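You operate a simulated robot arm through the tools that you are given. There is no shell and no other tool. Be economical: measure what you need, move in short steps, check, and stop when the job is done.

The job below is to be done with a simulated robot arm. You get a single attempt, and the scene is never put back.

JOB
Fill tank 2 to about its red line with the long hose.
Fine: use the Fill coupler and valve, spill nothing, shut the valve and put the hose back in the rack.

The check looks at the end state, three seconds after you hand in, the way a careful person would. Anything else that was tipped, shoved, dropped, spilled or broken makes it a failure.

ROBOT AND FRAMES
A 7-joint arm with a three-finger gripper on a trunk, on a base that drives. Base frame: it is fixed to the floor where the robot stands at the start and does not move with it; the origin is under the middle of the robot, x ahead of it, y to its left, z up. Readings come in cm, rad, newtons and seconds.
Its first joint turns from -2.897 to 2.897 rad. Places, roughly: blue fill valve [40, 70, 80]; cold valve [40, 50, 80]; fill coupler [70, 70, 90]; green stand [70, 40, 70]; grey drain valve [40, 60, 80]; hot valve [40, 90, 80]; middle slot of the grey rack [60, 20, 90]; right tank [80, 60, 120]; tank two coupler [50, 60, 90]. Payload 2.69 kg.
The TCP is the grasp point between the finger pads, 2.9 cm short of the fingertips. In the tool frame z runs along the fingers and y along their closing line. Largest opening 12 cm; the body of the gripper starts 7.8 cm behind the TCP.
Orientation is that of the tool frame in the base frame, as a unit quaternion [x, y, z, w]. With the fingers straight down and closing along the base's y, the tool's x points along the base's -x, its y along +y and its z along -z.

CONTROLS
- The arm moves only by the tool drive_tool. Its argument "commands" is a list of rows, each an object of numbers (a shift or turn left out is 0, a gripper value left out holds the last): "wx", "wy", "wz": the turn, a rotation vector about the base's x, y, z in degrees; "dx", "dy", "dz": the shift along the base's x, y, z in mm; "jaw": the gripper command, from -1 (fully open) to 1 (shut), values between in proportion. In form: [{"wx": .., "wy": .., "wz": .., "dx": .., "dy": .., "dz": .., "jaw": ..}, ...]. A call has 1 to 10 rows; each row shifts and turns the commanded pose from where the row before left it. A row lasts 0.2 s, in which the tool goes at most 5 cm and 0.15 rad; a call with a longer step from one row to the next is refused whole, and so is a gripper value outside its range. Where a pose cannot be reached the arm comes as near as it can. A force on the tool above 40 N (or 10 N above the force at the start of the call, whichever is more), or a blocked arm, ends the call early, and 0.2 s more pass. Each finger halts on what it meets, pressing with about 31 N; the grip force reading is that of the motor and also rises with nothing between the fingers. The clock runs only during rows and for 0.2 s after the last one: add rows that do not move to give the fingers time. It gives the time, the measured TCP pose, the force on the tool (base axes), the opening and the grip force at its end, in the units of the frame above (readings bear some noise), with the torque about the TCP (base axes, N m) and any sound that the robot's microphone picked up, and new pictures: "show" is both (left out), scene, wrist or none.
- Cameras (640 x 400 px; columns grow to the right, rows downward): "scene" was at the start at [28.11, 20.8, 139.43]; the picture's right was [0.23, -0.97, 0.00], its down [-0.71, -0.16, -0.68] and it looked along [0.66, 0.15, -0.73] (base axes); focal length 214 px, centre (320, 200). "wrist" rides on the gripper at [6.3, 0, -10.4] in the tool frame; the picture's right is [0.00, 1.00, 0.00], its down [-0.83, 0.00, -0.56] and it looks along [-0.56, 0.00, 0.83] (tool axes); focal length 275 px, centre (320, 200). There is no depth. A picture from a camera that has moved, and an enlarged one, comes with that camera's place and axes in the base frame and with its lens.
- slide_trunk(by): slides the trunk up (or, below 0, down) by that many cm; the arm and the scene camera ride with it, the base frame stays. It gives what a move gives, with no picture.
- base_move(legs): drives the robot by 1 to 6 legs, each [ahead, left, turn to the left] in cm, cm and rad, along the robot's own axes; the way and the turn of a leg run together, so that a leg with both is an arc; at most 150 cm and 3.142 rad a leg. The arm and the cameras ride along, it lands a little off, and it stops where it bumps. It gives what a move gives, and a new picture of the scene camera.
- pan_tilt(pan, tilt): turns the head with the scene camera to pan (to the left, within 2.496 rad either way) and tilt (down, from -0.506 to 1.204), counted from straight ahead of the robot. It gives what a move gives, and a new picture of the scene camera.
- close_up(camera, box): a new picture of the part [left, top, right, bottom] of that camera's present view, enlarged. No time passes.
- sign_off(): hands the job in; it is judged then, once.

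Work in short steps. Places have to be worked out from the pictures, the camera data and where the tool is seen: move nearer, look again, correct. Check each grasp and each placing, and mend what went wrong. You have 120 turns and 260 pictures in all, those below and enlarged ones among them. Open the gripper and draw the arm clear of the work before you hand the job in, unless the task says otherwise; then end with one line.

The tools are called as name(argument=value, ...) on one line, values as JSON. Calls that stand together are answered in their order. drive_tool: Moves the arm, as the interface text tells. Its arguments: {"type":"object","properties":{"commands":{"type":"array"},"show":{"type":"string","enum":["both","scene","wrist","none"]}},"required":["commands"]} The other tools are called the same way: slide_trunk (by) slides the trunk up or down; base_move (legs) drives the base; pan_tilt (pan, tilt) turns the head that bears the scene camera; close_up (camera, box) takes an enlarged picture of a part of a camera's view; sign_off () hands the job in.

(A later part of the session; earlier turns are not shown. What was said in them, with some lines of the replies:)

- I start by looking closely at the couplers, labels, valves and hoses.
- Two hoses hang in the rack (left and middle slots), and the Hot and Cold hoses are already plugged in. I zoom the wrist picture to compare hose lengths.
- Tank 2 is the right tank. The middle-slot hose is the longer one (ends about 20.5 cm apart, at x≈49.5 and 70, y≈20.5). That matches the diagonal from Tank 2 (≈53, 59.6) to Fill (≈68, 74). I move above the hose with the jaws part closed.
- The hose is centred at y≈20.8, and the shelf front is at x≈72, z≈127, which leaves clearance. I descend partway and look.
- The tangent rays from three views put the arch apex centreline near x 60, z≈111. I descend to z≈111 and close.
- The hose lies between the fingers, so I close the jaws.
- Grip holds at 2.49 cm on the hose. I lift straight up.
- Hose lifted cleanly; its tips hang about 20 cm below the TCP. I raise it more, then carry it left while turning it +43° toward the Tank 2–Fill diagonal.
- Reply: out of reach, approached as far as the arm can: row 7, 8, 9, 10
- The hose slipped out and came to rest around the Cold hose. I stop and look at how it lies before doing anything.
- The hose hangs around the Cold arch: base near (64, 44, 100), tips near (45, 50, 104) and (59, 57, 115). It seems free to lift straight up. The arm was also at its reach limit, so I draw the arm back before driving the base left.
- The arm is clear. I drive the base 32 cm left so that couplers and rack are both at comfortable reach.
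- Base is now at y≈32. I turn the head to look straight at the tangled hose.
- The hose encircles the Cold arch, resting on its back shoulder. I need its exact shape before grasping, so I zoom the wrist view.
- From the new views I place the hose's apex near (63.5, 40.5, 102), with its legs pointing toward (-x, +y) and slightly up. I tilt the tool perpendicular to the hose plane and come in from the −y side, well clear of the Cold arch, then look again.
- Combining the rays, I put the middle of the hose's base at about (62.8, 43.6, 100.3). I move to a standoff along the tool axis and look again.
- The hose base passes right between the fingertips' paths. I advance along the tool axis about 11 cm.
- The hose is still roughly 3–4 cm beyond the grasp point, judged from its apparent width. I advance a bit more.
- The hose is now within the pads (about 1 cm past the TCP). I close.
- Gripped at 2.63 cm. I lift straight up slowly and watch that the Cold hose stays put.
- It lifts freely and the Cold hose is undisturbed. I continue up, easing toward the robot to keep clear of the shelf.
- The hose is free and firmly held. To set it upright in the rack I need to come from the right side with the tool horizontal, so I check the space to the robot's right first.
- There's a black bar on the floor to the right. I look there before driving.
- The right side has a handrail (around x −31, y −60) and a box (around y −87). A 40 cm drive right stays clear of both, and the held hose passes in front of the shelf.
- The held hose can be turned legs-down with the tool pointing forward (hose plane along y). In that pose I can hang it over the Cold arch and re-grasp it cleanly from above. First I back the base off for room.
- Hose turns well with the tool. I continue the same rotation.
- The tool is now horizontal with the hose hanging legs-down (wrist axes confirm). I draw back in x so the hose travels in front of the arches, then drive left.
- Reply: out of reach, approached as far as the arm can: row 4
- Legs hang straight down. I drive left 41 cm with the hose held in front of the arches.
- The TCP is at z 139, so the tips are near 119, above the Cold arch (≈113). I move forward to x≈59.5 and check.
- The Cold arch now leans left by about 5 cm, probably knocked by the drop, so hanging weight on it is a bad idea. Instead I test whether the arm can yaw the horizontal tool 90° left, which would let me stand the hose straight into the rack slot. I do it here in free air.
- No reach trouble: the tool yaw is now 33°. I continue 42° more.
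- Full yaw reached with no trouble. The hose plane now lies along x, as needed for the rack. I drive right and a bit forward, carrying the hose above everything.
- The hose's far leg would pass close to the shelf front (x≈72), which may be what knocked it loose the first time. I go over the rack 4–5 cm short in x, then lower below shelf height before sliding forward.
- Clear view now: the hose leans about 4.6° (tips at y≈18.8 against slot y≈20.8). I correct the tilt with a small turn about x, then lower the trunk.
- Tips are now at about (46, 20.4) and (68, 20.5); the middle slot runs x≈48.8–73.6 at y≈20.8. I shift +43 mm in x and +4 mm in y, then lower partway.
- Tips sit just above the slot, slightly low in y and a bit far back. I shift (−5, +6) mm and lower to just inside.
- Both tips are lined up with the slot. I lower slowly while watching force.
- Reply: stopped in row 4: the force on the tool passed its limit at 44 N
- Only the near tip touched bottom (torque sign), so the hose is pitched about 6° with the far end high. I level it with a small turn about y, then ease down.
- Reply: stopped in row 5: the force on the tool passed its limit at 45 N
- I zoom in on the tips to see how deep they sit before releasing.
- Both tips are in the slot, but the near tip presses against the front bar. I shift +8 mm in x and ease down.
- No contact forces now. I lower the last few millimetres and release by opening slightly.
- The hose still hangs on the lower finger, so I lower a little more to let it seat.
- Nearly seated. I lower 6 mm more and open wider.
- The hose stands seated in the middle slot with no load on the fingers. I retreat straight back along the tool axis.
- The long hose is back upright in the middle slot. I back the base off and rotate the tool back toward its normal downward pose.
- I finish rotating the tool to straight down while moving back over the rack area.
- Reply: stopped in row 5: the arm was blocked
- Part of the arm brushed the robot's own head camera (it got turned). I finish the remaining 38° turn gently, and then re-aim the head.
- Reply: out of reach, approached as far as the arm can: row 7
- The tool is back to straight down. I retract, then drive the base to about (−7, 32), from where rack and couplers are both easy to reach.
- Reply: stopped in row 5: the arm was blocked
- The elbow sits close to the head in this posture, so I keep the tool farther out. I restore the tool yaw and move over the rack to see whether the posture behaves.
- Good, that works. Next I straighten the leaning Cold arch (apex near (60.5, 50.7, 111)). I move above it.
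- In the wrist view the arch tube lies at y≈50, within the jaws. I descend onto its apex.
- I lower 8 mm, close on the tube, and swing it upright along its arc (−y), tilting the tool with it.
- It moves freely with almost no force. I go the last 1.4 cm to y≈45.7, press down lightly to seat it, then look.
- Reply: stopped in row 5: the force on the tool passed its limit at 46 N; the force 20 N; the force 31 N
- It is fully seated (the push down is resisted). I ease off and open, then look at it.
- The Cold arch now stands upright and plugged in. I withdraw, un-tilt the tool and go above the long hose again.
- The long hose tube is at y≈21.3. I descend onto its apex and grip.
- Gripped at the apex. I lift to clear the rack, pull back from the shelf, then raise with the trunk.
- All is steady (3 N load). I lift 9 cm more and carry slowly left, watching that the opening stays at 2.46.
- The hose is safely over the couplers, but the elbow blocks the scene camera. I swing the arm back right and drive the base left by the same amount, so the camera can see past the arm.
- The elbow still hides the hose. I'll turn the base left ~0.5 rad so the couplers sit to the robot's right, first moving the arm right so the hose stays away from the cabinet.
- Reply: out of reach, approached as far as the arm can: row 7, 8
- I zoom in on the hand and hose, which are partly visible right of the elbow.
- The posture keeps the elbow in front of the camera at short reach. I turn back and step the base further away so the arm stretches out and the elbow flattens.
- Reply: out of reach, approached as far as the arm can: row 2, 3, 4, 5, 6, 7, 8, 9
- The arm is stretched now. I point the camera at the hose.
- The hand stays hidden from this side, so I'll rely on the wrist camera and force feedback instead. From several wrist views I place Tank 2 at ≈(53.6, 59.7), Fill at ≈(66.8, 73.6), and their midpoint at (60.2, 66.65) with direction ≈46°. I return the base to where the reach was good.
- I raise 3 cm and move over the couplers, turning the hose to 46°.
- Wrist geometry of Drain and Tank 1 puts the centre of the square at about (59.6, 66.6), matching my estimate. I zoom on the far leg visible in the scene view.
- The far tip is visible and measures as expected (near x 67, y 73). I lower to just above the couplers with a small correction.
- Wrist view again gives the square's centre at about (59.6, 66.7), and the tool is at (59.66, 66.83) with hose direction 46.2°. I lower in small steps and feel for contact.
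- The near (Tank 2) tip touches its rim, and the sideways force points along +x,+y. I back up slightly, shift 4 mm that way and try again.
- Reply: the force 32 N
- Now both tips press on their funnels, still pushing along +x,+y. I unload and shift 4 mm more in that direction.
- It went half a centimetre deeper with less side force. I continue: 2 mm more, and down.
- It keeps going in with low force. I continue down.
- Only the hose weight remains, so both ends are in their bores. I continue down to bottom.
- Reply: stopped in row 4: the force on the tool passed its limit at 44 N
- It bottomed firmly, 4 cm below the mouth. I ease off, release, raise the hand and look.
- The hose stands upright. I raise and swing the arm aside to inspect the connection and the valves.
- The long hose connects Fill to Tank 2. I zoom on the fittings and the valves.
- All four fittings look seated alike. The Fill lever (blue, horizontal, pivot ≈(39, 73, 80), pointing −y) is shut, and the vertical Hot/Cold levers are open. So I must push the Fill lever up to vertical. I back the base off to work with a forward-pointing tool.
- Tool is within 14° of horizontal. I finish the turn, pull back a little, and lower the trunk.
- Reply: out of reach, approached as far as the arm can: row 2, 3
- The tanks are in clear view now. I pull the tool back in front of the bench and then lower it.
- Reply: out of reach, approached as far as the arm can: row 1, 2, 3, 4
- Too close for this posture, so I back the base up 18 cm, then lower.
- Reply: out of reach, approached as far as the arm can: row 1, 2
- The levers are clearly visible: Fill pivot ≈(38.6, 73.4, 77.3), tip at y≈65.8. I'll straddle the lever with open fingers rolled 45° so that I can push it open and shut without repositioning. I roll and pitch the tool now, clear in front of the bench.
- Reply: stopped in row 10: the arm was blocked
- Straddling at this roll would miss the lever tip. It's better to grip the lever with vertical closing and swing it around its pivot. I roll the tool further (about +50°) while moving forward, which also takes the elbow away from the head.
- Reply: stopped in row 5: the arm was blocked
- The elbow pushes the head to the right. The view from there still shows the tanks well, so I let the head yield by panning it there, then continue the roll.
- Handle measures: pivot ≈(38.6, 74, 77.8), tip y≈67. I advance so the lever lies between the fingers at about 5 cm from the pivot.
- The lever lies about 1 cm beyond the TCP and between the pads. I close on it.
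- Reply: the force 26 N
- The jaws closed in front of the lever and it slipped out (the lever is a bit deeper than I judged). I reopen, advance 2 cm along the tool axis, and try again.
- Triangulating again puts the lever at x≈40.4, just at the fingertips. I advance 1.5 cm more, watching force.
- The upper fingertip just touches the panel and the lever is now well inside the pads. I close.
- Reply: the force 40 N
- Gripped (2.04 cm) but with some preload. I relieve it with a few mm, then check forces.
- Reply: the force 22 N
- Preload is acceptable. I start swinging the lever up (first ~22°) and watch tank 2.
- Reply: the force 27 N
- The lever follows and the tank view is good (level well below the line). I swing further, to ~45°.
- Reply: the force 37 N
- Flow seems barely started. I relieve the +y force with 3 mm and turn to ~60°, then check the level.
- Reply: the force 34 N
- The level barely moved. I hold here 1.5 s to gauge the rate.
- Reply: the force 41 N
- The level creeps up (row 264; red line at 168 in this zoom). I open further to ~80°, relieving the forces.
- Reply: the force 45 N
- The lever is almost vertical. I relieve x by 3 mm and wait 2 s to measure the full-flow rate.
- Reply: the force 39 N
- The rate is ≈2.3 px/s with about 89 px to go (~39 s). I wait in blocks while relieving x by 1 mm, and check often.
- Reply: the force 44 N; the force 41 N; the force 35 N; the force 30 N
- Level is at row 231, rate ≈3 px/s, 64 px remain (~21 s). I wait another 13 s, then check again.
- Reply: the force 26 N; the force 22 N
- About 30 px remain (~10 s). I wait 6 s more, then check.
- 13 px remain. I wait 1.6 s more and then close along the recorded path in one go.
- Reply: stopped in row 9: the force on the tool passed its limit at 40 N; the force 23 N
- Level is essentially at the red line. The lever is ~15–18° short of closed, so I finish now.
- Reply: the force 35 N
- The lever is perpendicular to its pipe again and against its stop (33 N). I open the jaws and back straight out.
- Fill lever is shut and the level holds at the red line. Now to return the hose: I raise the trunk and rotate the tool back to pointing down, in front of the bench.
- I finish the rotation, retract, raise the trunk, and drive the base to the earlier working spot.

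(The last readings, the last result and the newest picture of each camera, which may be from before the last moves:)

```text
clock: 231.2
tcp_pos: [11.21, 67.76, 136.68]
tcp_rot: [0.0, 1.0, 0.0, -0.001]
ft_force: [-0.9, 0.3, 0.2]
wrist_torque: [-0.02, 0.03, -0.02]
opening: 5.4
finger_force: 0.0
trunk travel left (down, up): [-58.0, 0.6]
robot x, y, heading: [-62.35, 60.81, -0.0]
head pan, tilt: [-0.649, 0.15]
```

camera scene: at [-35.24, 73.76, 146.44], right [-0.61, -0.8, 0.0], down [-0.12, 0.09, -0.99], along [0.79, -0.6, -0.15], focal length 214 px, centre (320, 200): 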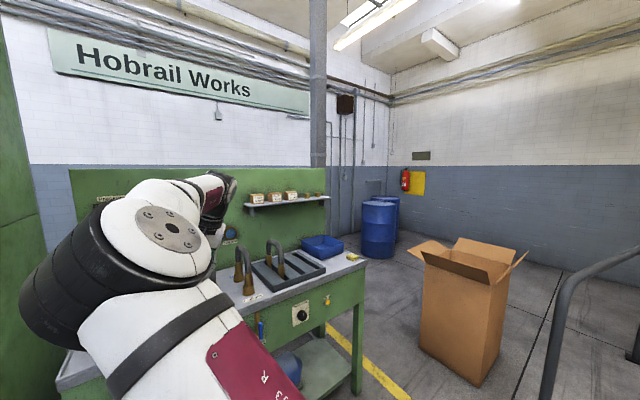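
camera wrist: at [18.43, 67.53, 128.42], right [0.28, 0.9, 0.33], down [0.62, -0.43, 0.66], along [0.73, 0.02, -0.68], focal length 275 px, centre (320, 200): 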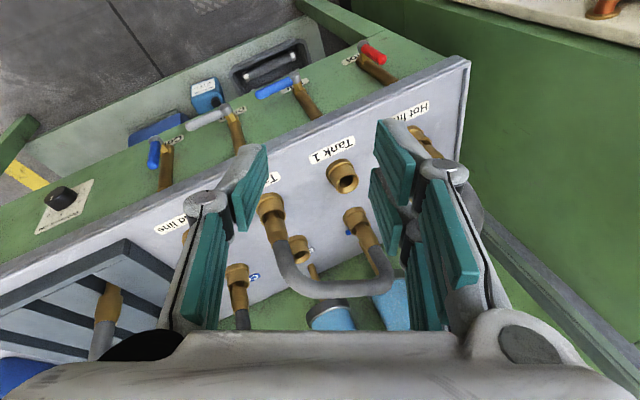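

base_move(legs=[[0, -20.5, 0], [25, 0, 0], [25, 0, 0]])

pan_tilt(pan=0.1, tilt=0.7)

drive_tool(commands=[{"wz": 5, "dy": 20}, {"wz": 6, "dy": 25, "dx": -2}, {"wz": 6, "dy": 25, "dx": -2}, {"wz": 6, "dy": 25, "dx": -2}, {"wz": 6, "dy": 25, "dx": -2}, {"wz": 6, "dy": 25, "dx": -2}, {"wz": 6, "dy": 25, "dx": -2}, {"wz": 5, "dy": 25}, {}], show="both")

```text
clock: 235.7
tcp_pos: [61.31, 47.55, 136.64]
tcp_rot: [0.0, 1.0, 0.001, -0.001]
ft_force: [0.5, 0.0, -0.3]
wrist_torque: [0.0, 0.01, 0.04]
opening: 5.4
finger_force: 0.1
trunk travel left (down, up): [-58.0, 0.6]
robot x, y, heading: [-12.36, 40.31, -0.004]
head pan, tilt: [-0.649, 0.15]
camera scene: at [-1.84, 53.55, 163.46], right [-0.61, -0.79, 0.0], down [-0.12, 0.09, -0.99], along [0.79, -0.6, -0.15], focal length 214 px, centre (320, 200)
```

scene: 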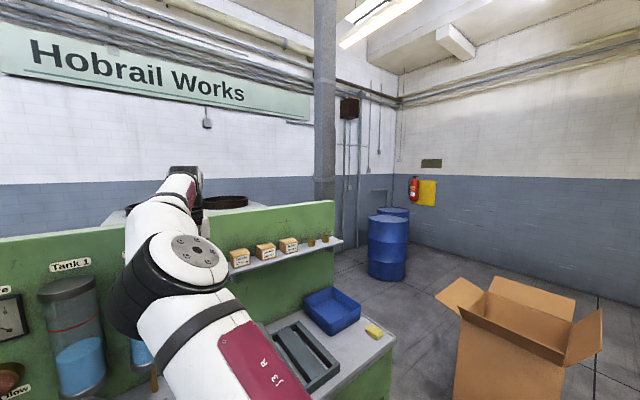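

```text
clock: 236.8
tcp_pos: [61.23, 47.47, 136.64]
tcp_rot: [0.0, 1.0, 0.0, -0.001]
ft_force: [-0.2, -0.6, 0.7]
wrist_torque: [0.0, -0.01, 0.02]
opening: 5.41
finger_force: 0.1
trunk travel left (down, up): [-58.0, 0.6]
robot x, y, heading: [-12.14, 40.28, 0.0]
head pan, tilt: [0.099, 0.7]
camera scene: at [-0.73, 60.0, 158.45], right [0.09, -1.0, 0.0], down [-0.64, -0.06, -0.77], along [0.76, 0.07, -0.64], focal length 214 px, centre (320, 200)
```

scene: 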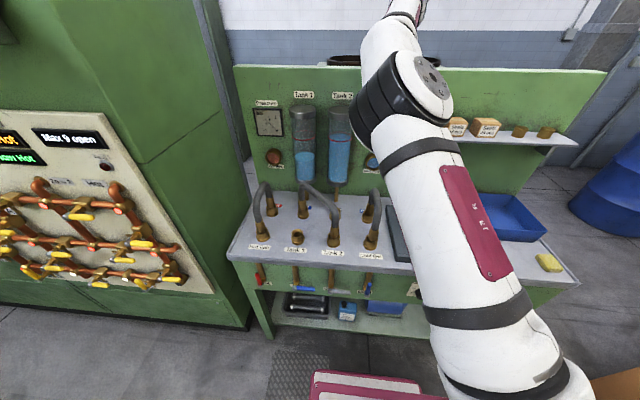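

```text
clock: 238.8
tcp_pos: [59.34, 66.75, 136.58]
tcp_rot: [-0.391, 0.92, 0.0, -0.001]
ft_force: [0.0, 0.6, -0.3]
wrist_torque: [0.0, 0.01, 0.02]
opening: 5.38
finger_force: 0.0
out of reach, approached as far as the arm can: row 8
trunk travel left (down, up): [-58.0, 0.6]
robot x, y, heading: [-12.35, 40.05, -0.004]
head pan, tilt: [0.099, 0.7]
camera scene: at [-0.74, 60.0, 158.44], right [0.1, -1.0, 0.0], down [-0.64, -0.06, -0.76], along [0.76, 0.07, -0.64], focal length 214 px, centre (320, 200)
camera wrist: at [54.93, 62.49, 147.13], right [-0.72, 0.69, 0.0], down [0.57, 0.6, 0.55], along [0.38, 0.4, -0.83], focal length 275 px, centre (320, 200)
```

scene: 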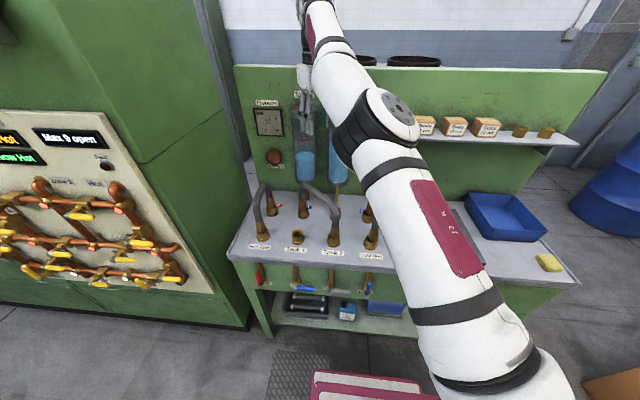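
wrist: 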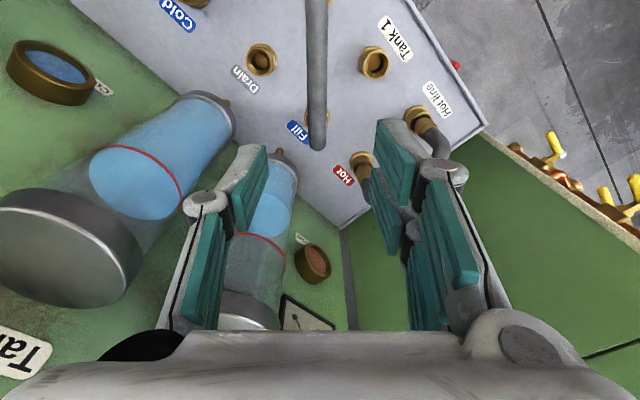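

The hose apex is in line with the jaws. I go to the release point (61.0, 67.8) and descend to grip at z≈110.5.

drive_tool(commands=[{"dz": -30, "dx": 8, "dy": 5}, {"dz": -40, "dx": 8, "dy": 5}, {"dz": -40}, {"dz": -40}, {"dz": -40}, {"dz": -40}, {"dz": -30}, {}], show="wrist")

```text
clock: 240.6
tcp_pos: [61.05, 67.66, 110.77]
tcp_rot: [-0.392, 0.92, -0.001, -0.001]
ft_force: [-0.4, 0.1, 0.3]
wrist_torque: [-0.03, 0.0, -0.03]
opening: 5.38
finger_force: 0.0
trunk travel left (down, up): [-58.0, 0.6]
robot x, y, heading: [-12.34, 40.47, -0.007]
head pan, tilt: [0.099, 0.7]
camera wrist: at [56.52, 63.33, 121.21], right [-0.72, 0.69, 0.0], down [0.57, 0.6, 0.55], along [0.38, 0.4, -0.83], focal length 275 px, centre (320, 200)
```

wrist: 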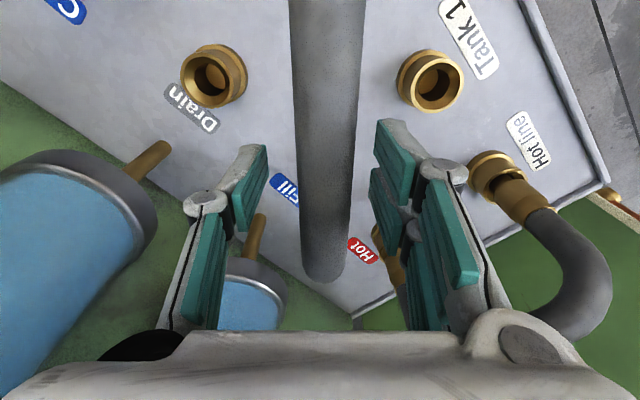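

The hose is between the pads as before. I grip and lift it slowly straight up out of the couplers.

drive_tool(commands=[{"jaw": 0.5}, {"jaw": 1}, {}, {}, {"dz": 5}, {"dz": 8}, {"dz": 8}, {"dz": 10}, {}], show="wrist")

```text
clock: 242.6
tcp_pos: [61.12, 67.78, 113.85]
tcp_rot: [-0.391, 0.92, 0.0, -0.001]
ft_force: [-0.2, -0.4, -3.1]
wrist_torque: [0.05, -0.01, 0.02]
opening: 2.45
finger_force: 31.2
trunk travel left (down, up): [-58.0, 0.6]
robot x, y, heading: [-12.37, 40.05, -0.007]
head pan, tilt: [0.099, 0.7]
camera wrist: at [56.58, 63.38, 124.3], right [-0.72, 0.69, 0.0], down [0.58, 0.6, 0.55], along [0.38, 0.4, -0.83], focal length 275 px, centre (320, 200)
```

wrist: 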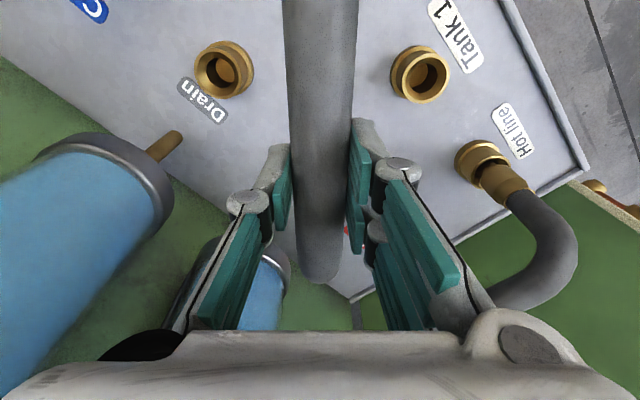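

It comes out freely with just its weight. I lift on up, easing back, then rotate and carry toward the rack.

drive_tool(commands=[{"dz": 25}, {"dz": 30}, {"dz": 30, "dx": -8, "dy": -5}, {"dz": 35, "dx": -8, "dy": -5}, {"dz": 35, "dx": -8, "dy": -5}, {"dz": 35, "dx": -8, "dy": -5}, {"dz": 30, "dx": -8, "dy": -5}, {"dz": 25, "dx": -8, "dy": -5}, {}], show="none")

drive_tool(commands=[{"wz": -4, "dy": -20}, {"wz": -6, "dy": -30}, {"wz": -6, "dy": -30}, {"wz": -6, "dy": -30}, {"wz": -6, "dy": -30}, {"wz": -6, "dy": -30}, {"wz": -6, "dy": -30}, {"wz": -6, "dy": -30}, {"dy": -30}, {"dy": -30}], show="both")

```text
clock: 244.6
tcp_pos: [56.34, 64.66, 138.58]
tcp_rot: [-0.39, 0.921, 0.0, -0.001]
ft_force: [-0.3, 0.3, -2.9]
wrist_torque: [0.04, -0.01, 0.02]
opening: 2.49
finger_force: 30.4
trunk travel left (down, up): [-58.0, 0.6]
robot x, y, heading: [-12.35, 40.11, -0.003]
head pan, tilt: [0.099, 0.7]
```

```text
clock: 246.8
tcp_pos: [56.41, 35.73, 138.22]
tcp_rot: [-0.001, 1.0, 0.0, 0.0]
ft_force: [-0.3, 1.3, -3.4]
wrist_torque: [-0.02, -0.06, 0.01]
opening: 2.45
finger_force: 31.4
trunk travel left (down, up): [-58.0, 0.6]
robot x, y, heading: [-12.09, 40.36, -0.0]
head pan, tilt: [0.099, 0.7]
camera scene: at [-0.73, 60.04, 158.44], right [0.1, -1.0, 0.0], down [-0.64, -0.06, -0.76], along [0.76, 0.07, -0.64], focal length 214 px, centre (320, 200)
camera wrist: at [49.9, 35.83, 148.66], right [-0.01, 1.0, 0.0], down [0.83, 0.0, 0.55], along [0.55, 0.0, -0.83], focal length 275 px, centre (320, 200)
```

scene: 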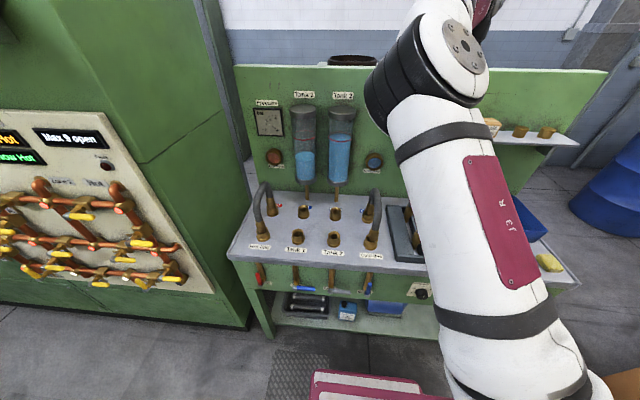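
wrist: 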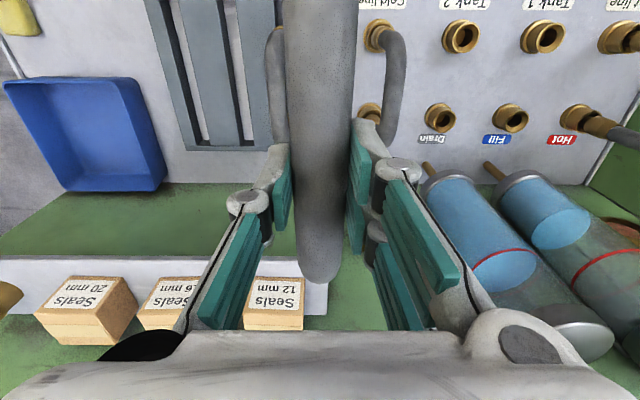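

All other things are in place. I shift the base 12 cm right rather than over-stretching the arm, then fine-position over the middle slot.

base_move(legs=[[0, -12, 0]])

```text
clock: 248.0
tcp_pos: [56.32, 23.92, 138.27]
tcp_rot: [-0.001, 1.0, 0.001, 0.0]
ft_force: [-0.4, -0.1, -2.9]
wrist_torque: [0.02, -0.05, 0.0]
opening: 2.48
finger_force: 30.9
trunk travel left (down, up): [-58.0, 0.6]
robot x, y, heading: [-12.46, 28.46, 0.004]
head pan, tilt: [0.099, 0.7]
camera scene: at [-0.79, 48.11, 158.44], right [0.1, -1.0, 0.0], down [-0.64, -0.06, -0.76], along [0.76, 0.07, -0.64], focal length 214 px, centre (320, 200)
```

scene: 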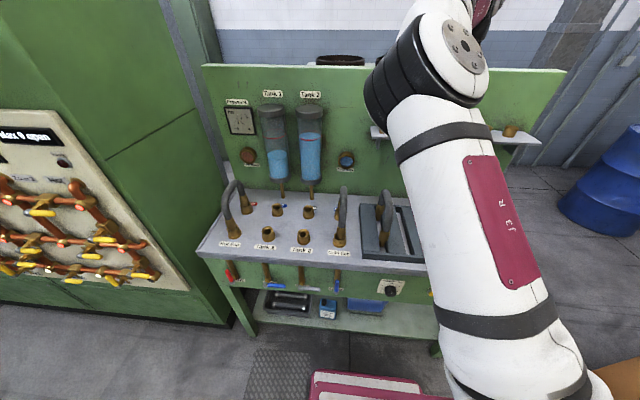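

I move to y=21.15, lower to z≈119 below the shelf, then slide to x=60.3.

drive_tool(commands=[{"dy": -14}, {"dy": -14}, {"dz": -30}, {"dz": -35}, {"dz": -35}, {"dz": -35}, {"dz": -30}, {"dz": -25}, {}], show="none")

drive_tool(commands=[{"dx": 20}, {"dx": 20}, {}], show="both")

```text
clock: 250.0
tcp_pos: [56.36, 21.12, 119.07]
tcp_rot: [-0.001, 1.0, 0.0, 0.0]
ft_force: [-0.4, 0.5, -3.1]
wrist_torque: [-0.03, -0.03, -0.02]
opening: 2.46
finger_force: 31.2
trunk travel left (down, up): [-58.0, 0.6]
robot x, y, heading: [-12.54, 28.34, 0.002]
head pan, tilt: [0.099, 0.7]
```

```text
clock: 250.8
tcp_pos: [60.37, 21.07, 119.21]
tcp_rot: [-0.001, 1.0, 0.0, -0.001]
ft_force: [0.6, 0.2, -3.0]
wrist_torque: [-0.03, -0.05, 0.0]
opening: 2.48
finger_force: 30.9
trunk travel left (down, up): [-58.0, 0.6]
robot x, y, heading: [-12.23, 28.25, 0.001]
head pan, tilt: [0.099, 0.7]
camera scene: at [-0.79, 48.11, 158.44], right [0.1, -1.0, 0.0], down [-0.64, -0.06, -0.76], along [0.76, 0.07, -0.64], focal length 214 px, centre (320, 200)
camera wrist: at [53.84, 21.3, 129.55], right [-0.01, 1.0, 0.0], down [0.83, 0.01, 0.55], along [0.55, 0.0, -0.83], focal length 275 px, centre (320, 200)
```

scene: 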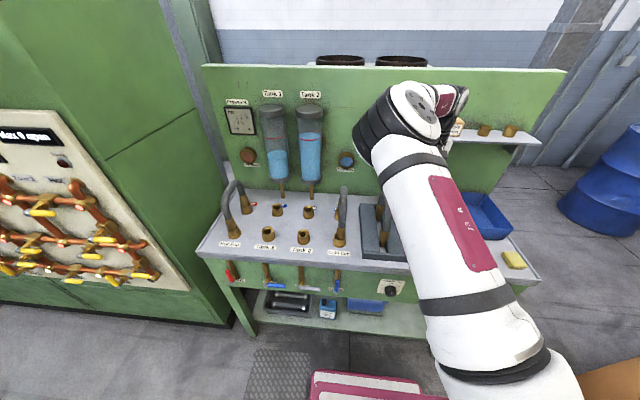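
wrist: 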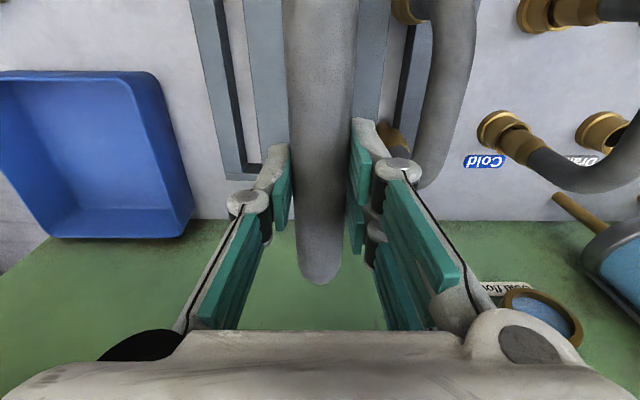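

I'm right over the middle slot. I lower in small steps while feeling for contact.

drive_tool(commands=[{"dz": -20}, {"dz": -20}, {"dz": -10}, {"dz": -8}, {"dz": -8}, {"dz": -8}, {}], show="none")

```text
clock: 252.4
tcp_pos: [60.28, 20.98, 111.92]
tcp_rot: [-0.001, 1.0, -0.001, -0.001]
ft_force: [1.2, -2.8, -1.7]
wrist_torque: [-0.38, -0.26, -0.2]
opening: 2.46
finger_force: 31.4
trunk travel left (down, up): [-58.0, 0.6]
robot x, y, heading: [-11.96, 28.29, -0.003]
head pan, tilt: [0.099, 0.7]
```

Tips are in the slot, lightly touching the +y wall. I shift 2 mm toward −y and continue to seat.

drive_tool(commands=[{"dy": -2}, {"dz": -6}, {"dz": -5}, {"dz": -4}, {}], show="none")

```text
clock: 253.6
tcp_pos: [60.43, 20.85, 110.41]
tcp_rot: [-0.001, 1.0, 0.0, 0.0]
ft_force: [1.1, 1.1, 7.0]
wrist_torque: [0.06, 0.93, -0.04]
opening: 2.49
finger_force: 31.0
trunk travel left (down, up): [-58.0, 0.6]
robot x, y, heading: [-12.39, 28.3, 0.0]
head pan, tilt: [0.099, 0.7]
```

Bottomed at the same height as before (110.4). I release and rise.

drive_tool(commands=[{"jaw": 0.5}, {"jaw": 0.2}, {}, {"dz": 20}, {"dz": 40}, {"dz": 45}, {"dz": 45}, {"dz": 45}, {}], show="both")

```text
clock: 255.6
tcp_pos: [60.03, 21.06, 129.86]
tcp_rot: [-0.001, 1.0, -0.001, 0.0]
ft_force: [0.4, -0.5, 0.1]
wrist_torque: [0.02, -0.03, -0.01]
opening: 4.82
finger_force: 0.2
trunk travel left (down, up): [-58.0, 0.6]
robot x, y, heading: [-11.89, 28.2, -0.001]
head pan, tilt: [0.099, 0.7]
camera scene: at [-0.81, 48.1, 158.44], right [0.1, -1.0, 0.0], down [-0.64, -0.06, -0.76], along [0.76, 0.07, -0.64], focal length 214 px, centre (320, 200)
camera wrist: at [53.64, 21.15, 140.29], right [-0.01, 1.0, 0.0], down [0.83, 0.01, 0.55], along [0.55, 0.0, -0.83], focal length 275 px, centre (320, 200)
```

scene: 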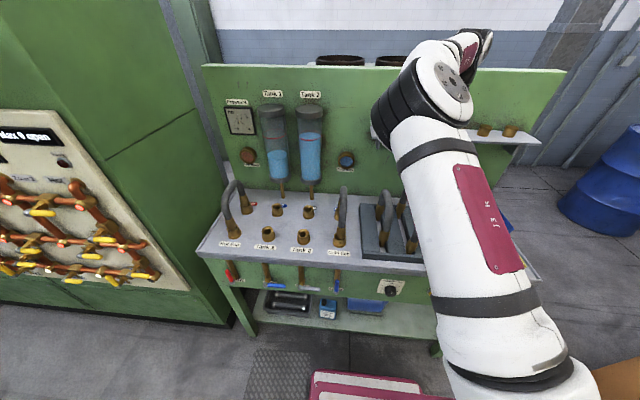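
wrist: 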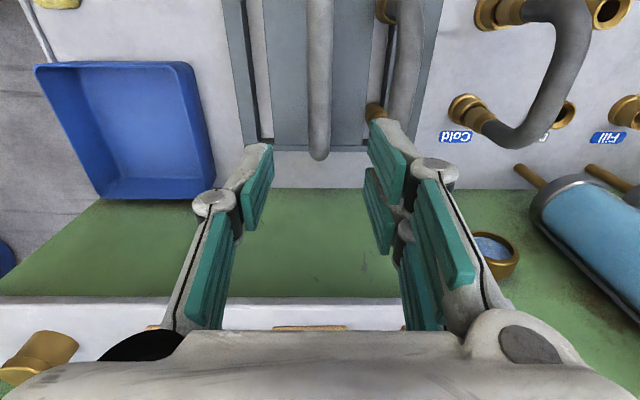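

The hose stands in the middle slot. I back the robot away so that the arm is clear, then take a final look.

base_move(legs=[[-38, 12, 0]])

pan_tilt(pan=-0.1, tilt=0.5)

close_up(camera="scene", box=[200, 100, 420, 320])

close_up(camera="wrist", box=[0, 0, 640, 400])

```text
clock: 258.1
tcp_pos: [22.18, 33.35, 129.82]
tcp_rot: [-0.001, 1.0, 0.0, -0.001]
ft_force: [-0.3, 0.7, -0.1]
wrist_torque: [-0.02, 0.01, -0.04]
opening: 4.8
finger_force: 0.0
trunk travel left (down, up): [-58.0, 0.6]
robot x, y, heading: [-50.08, 40.42, -0.001]
head pan, tilt: [0.099, 0.7]
camera scene: at [-38.67, 60.31, 158.44], right [0.1, -1.0, 0.0], down [-0.64, -0.06, -0.76], along [0.76, 0.08, -0.64], focal length 214 px, centre (320, 200)
```

scene: 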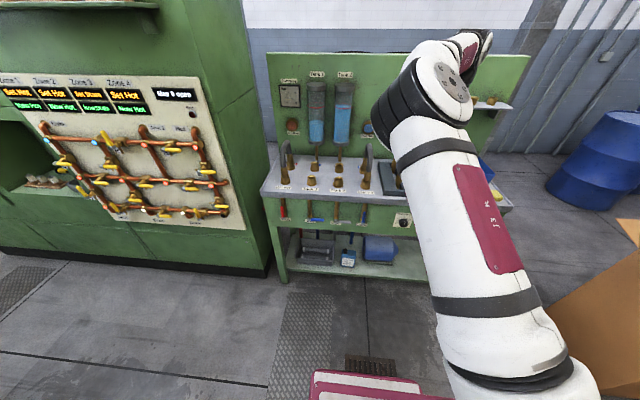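

```text
clock: 258.8
tcp_pos: [22.19, 33.3, 129.79]
tcp_rot: [-0.002, 1.0, 0.0, 0.0]
ft_force: [-0.3, -0.8, -1.0]
wrist_torque: [-0.02, 0.04, 0.02]
opening: 4.79
finger_force: 0.2
trunk travel left (down, up): [-58.0, 0.6]
robot x, y, heading: [-49.87, 40.6, -0.002]
head pan, tilt: [-0.099, 0.499]
camera scene: at [-38.08, 58.57, 160.21], right [-0.1, -0.99, 0.0], down [-0.48, 0.05, -0.88], along [0.87, -0.09, -0.48], focal length 214 px, centre (320, 200)
```

scene: 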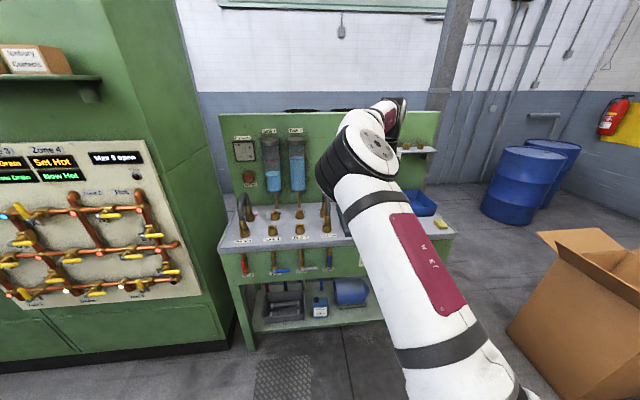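

```text
1.82 times, centred on (310, 210) of scene
camera zoom: at [-38.08, 58.57, 160.21], right [-0.1, -0.99, 0.0], down [-0.48, 0.05, -0.88], along [0.87, -0.09, -0.48], focal length 390 px, centre (338, 182)
```

zoom: 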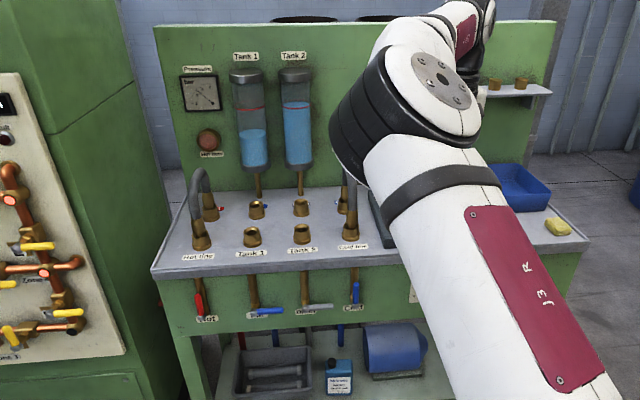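

```text
1.00 times, centred on (320, 200) of wrist (not enlarged: the box is as wide or as high as the picture)
camera zoom: at [15.8, 33.41, 140.25], right [-0.01, 1.0, 0.0], down [0.83, 0.01, 0.55], along [0.55, 0.0, -0.83], focal length 275 px, centre (320, 200)
```

zoom: 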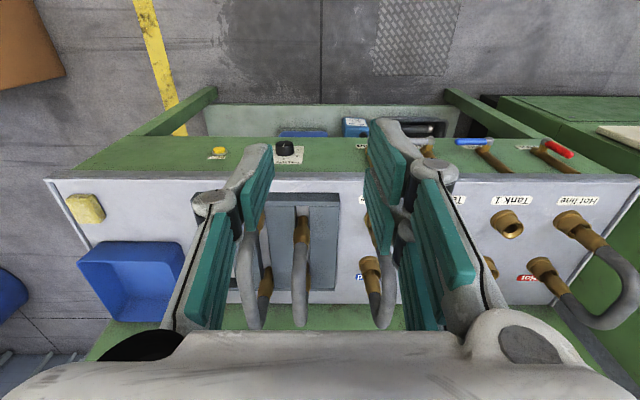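

Tank 2 is at its red line, Fill is shut, both Fill couplers are free and dry, the long hose is back in the middle slot, and the Hot and Cold hoses are plugged in. I open the gripper fully and hand in.

drive_tool(commands=[{"jaw": -1}, {}, {}], show="none")

sign_off()

```text
clock: 259.6
tcp_pos: [22.2, 33.17, 129.79]
tcp_rot: [-0.002, 1.0, 0.0, -0.001]
ft_force: [0.4, -0.3, 0.6]
wrist_torque: [-0.02, 0.0, 0.01]
opening: 11.99
finger_force: 0.0
trunk travel left (down, up): [-58.0, 0.6]
robot x, y, heading: [-50.53, 40.56, 0.0]
head pan, tilt: [-0.099, 0.499]
```

```text
The job is handed in.
```

Tank 2 is filled to about its red line through the Fill coupler and valve, the valve is shut and the long hose is back in the middle rack slot with no spill seen; on the way I dropped that hose once onto the Cold hose, which got pushed over, stayed plugged in, and has been set upright again.
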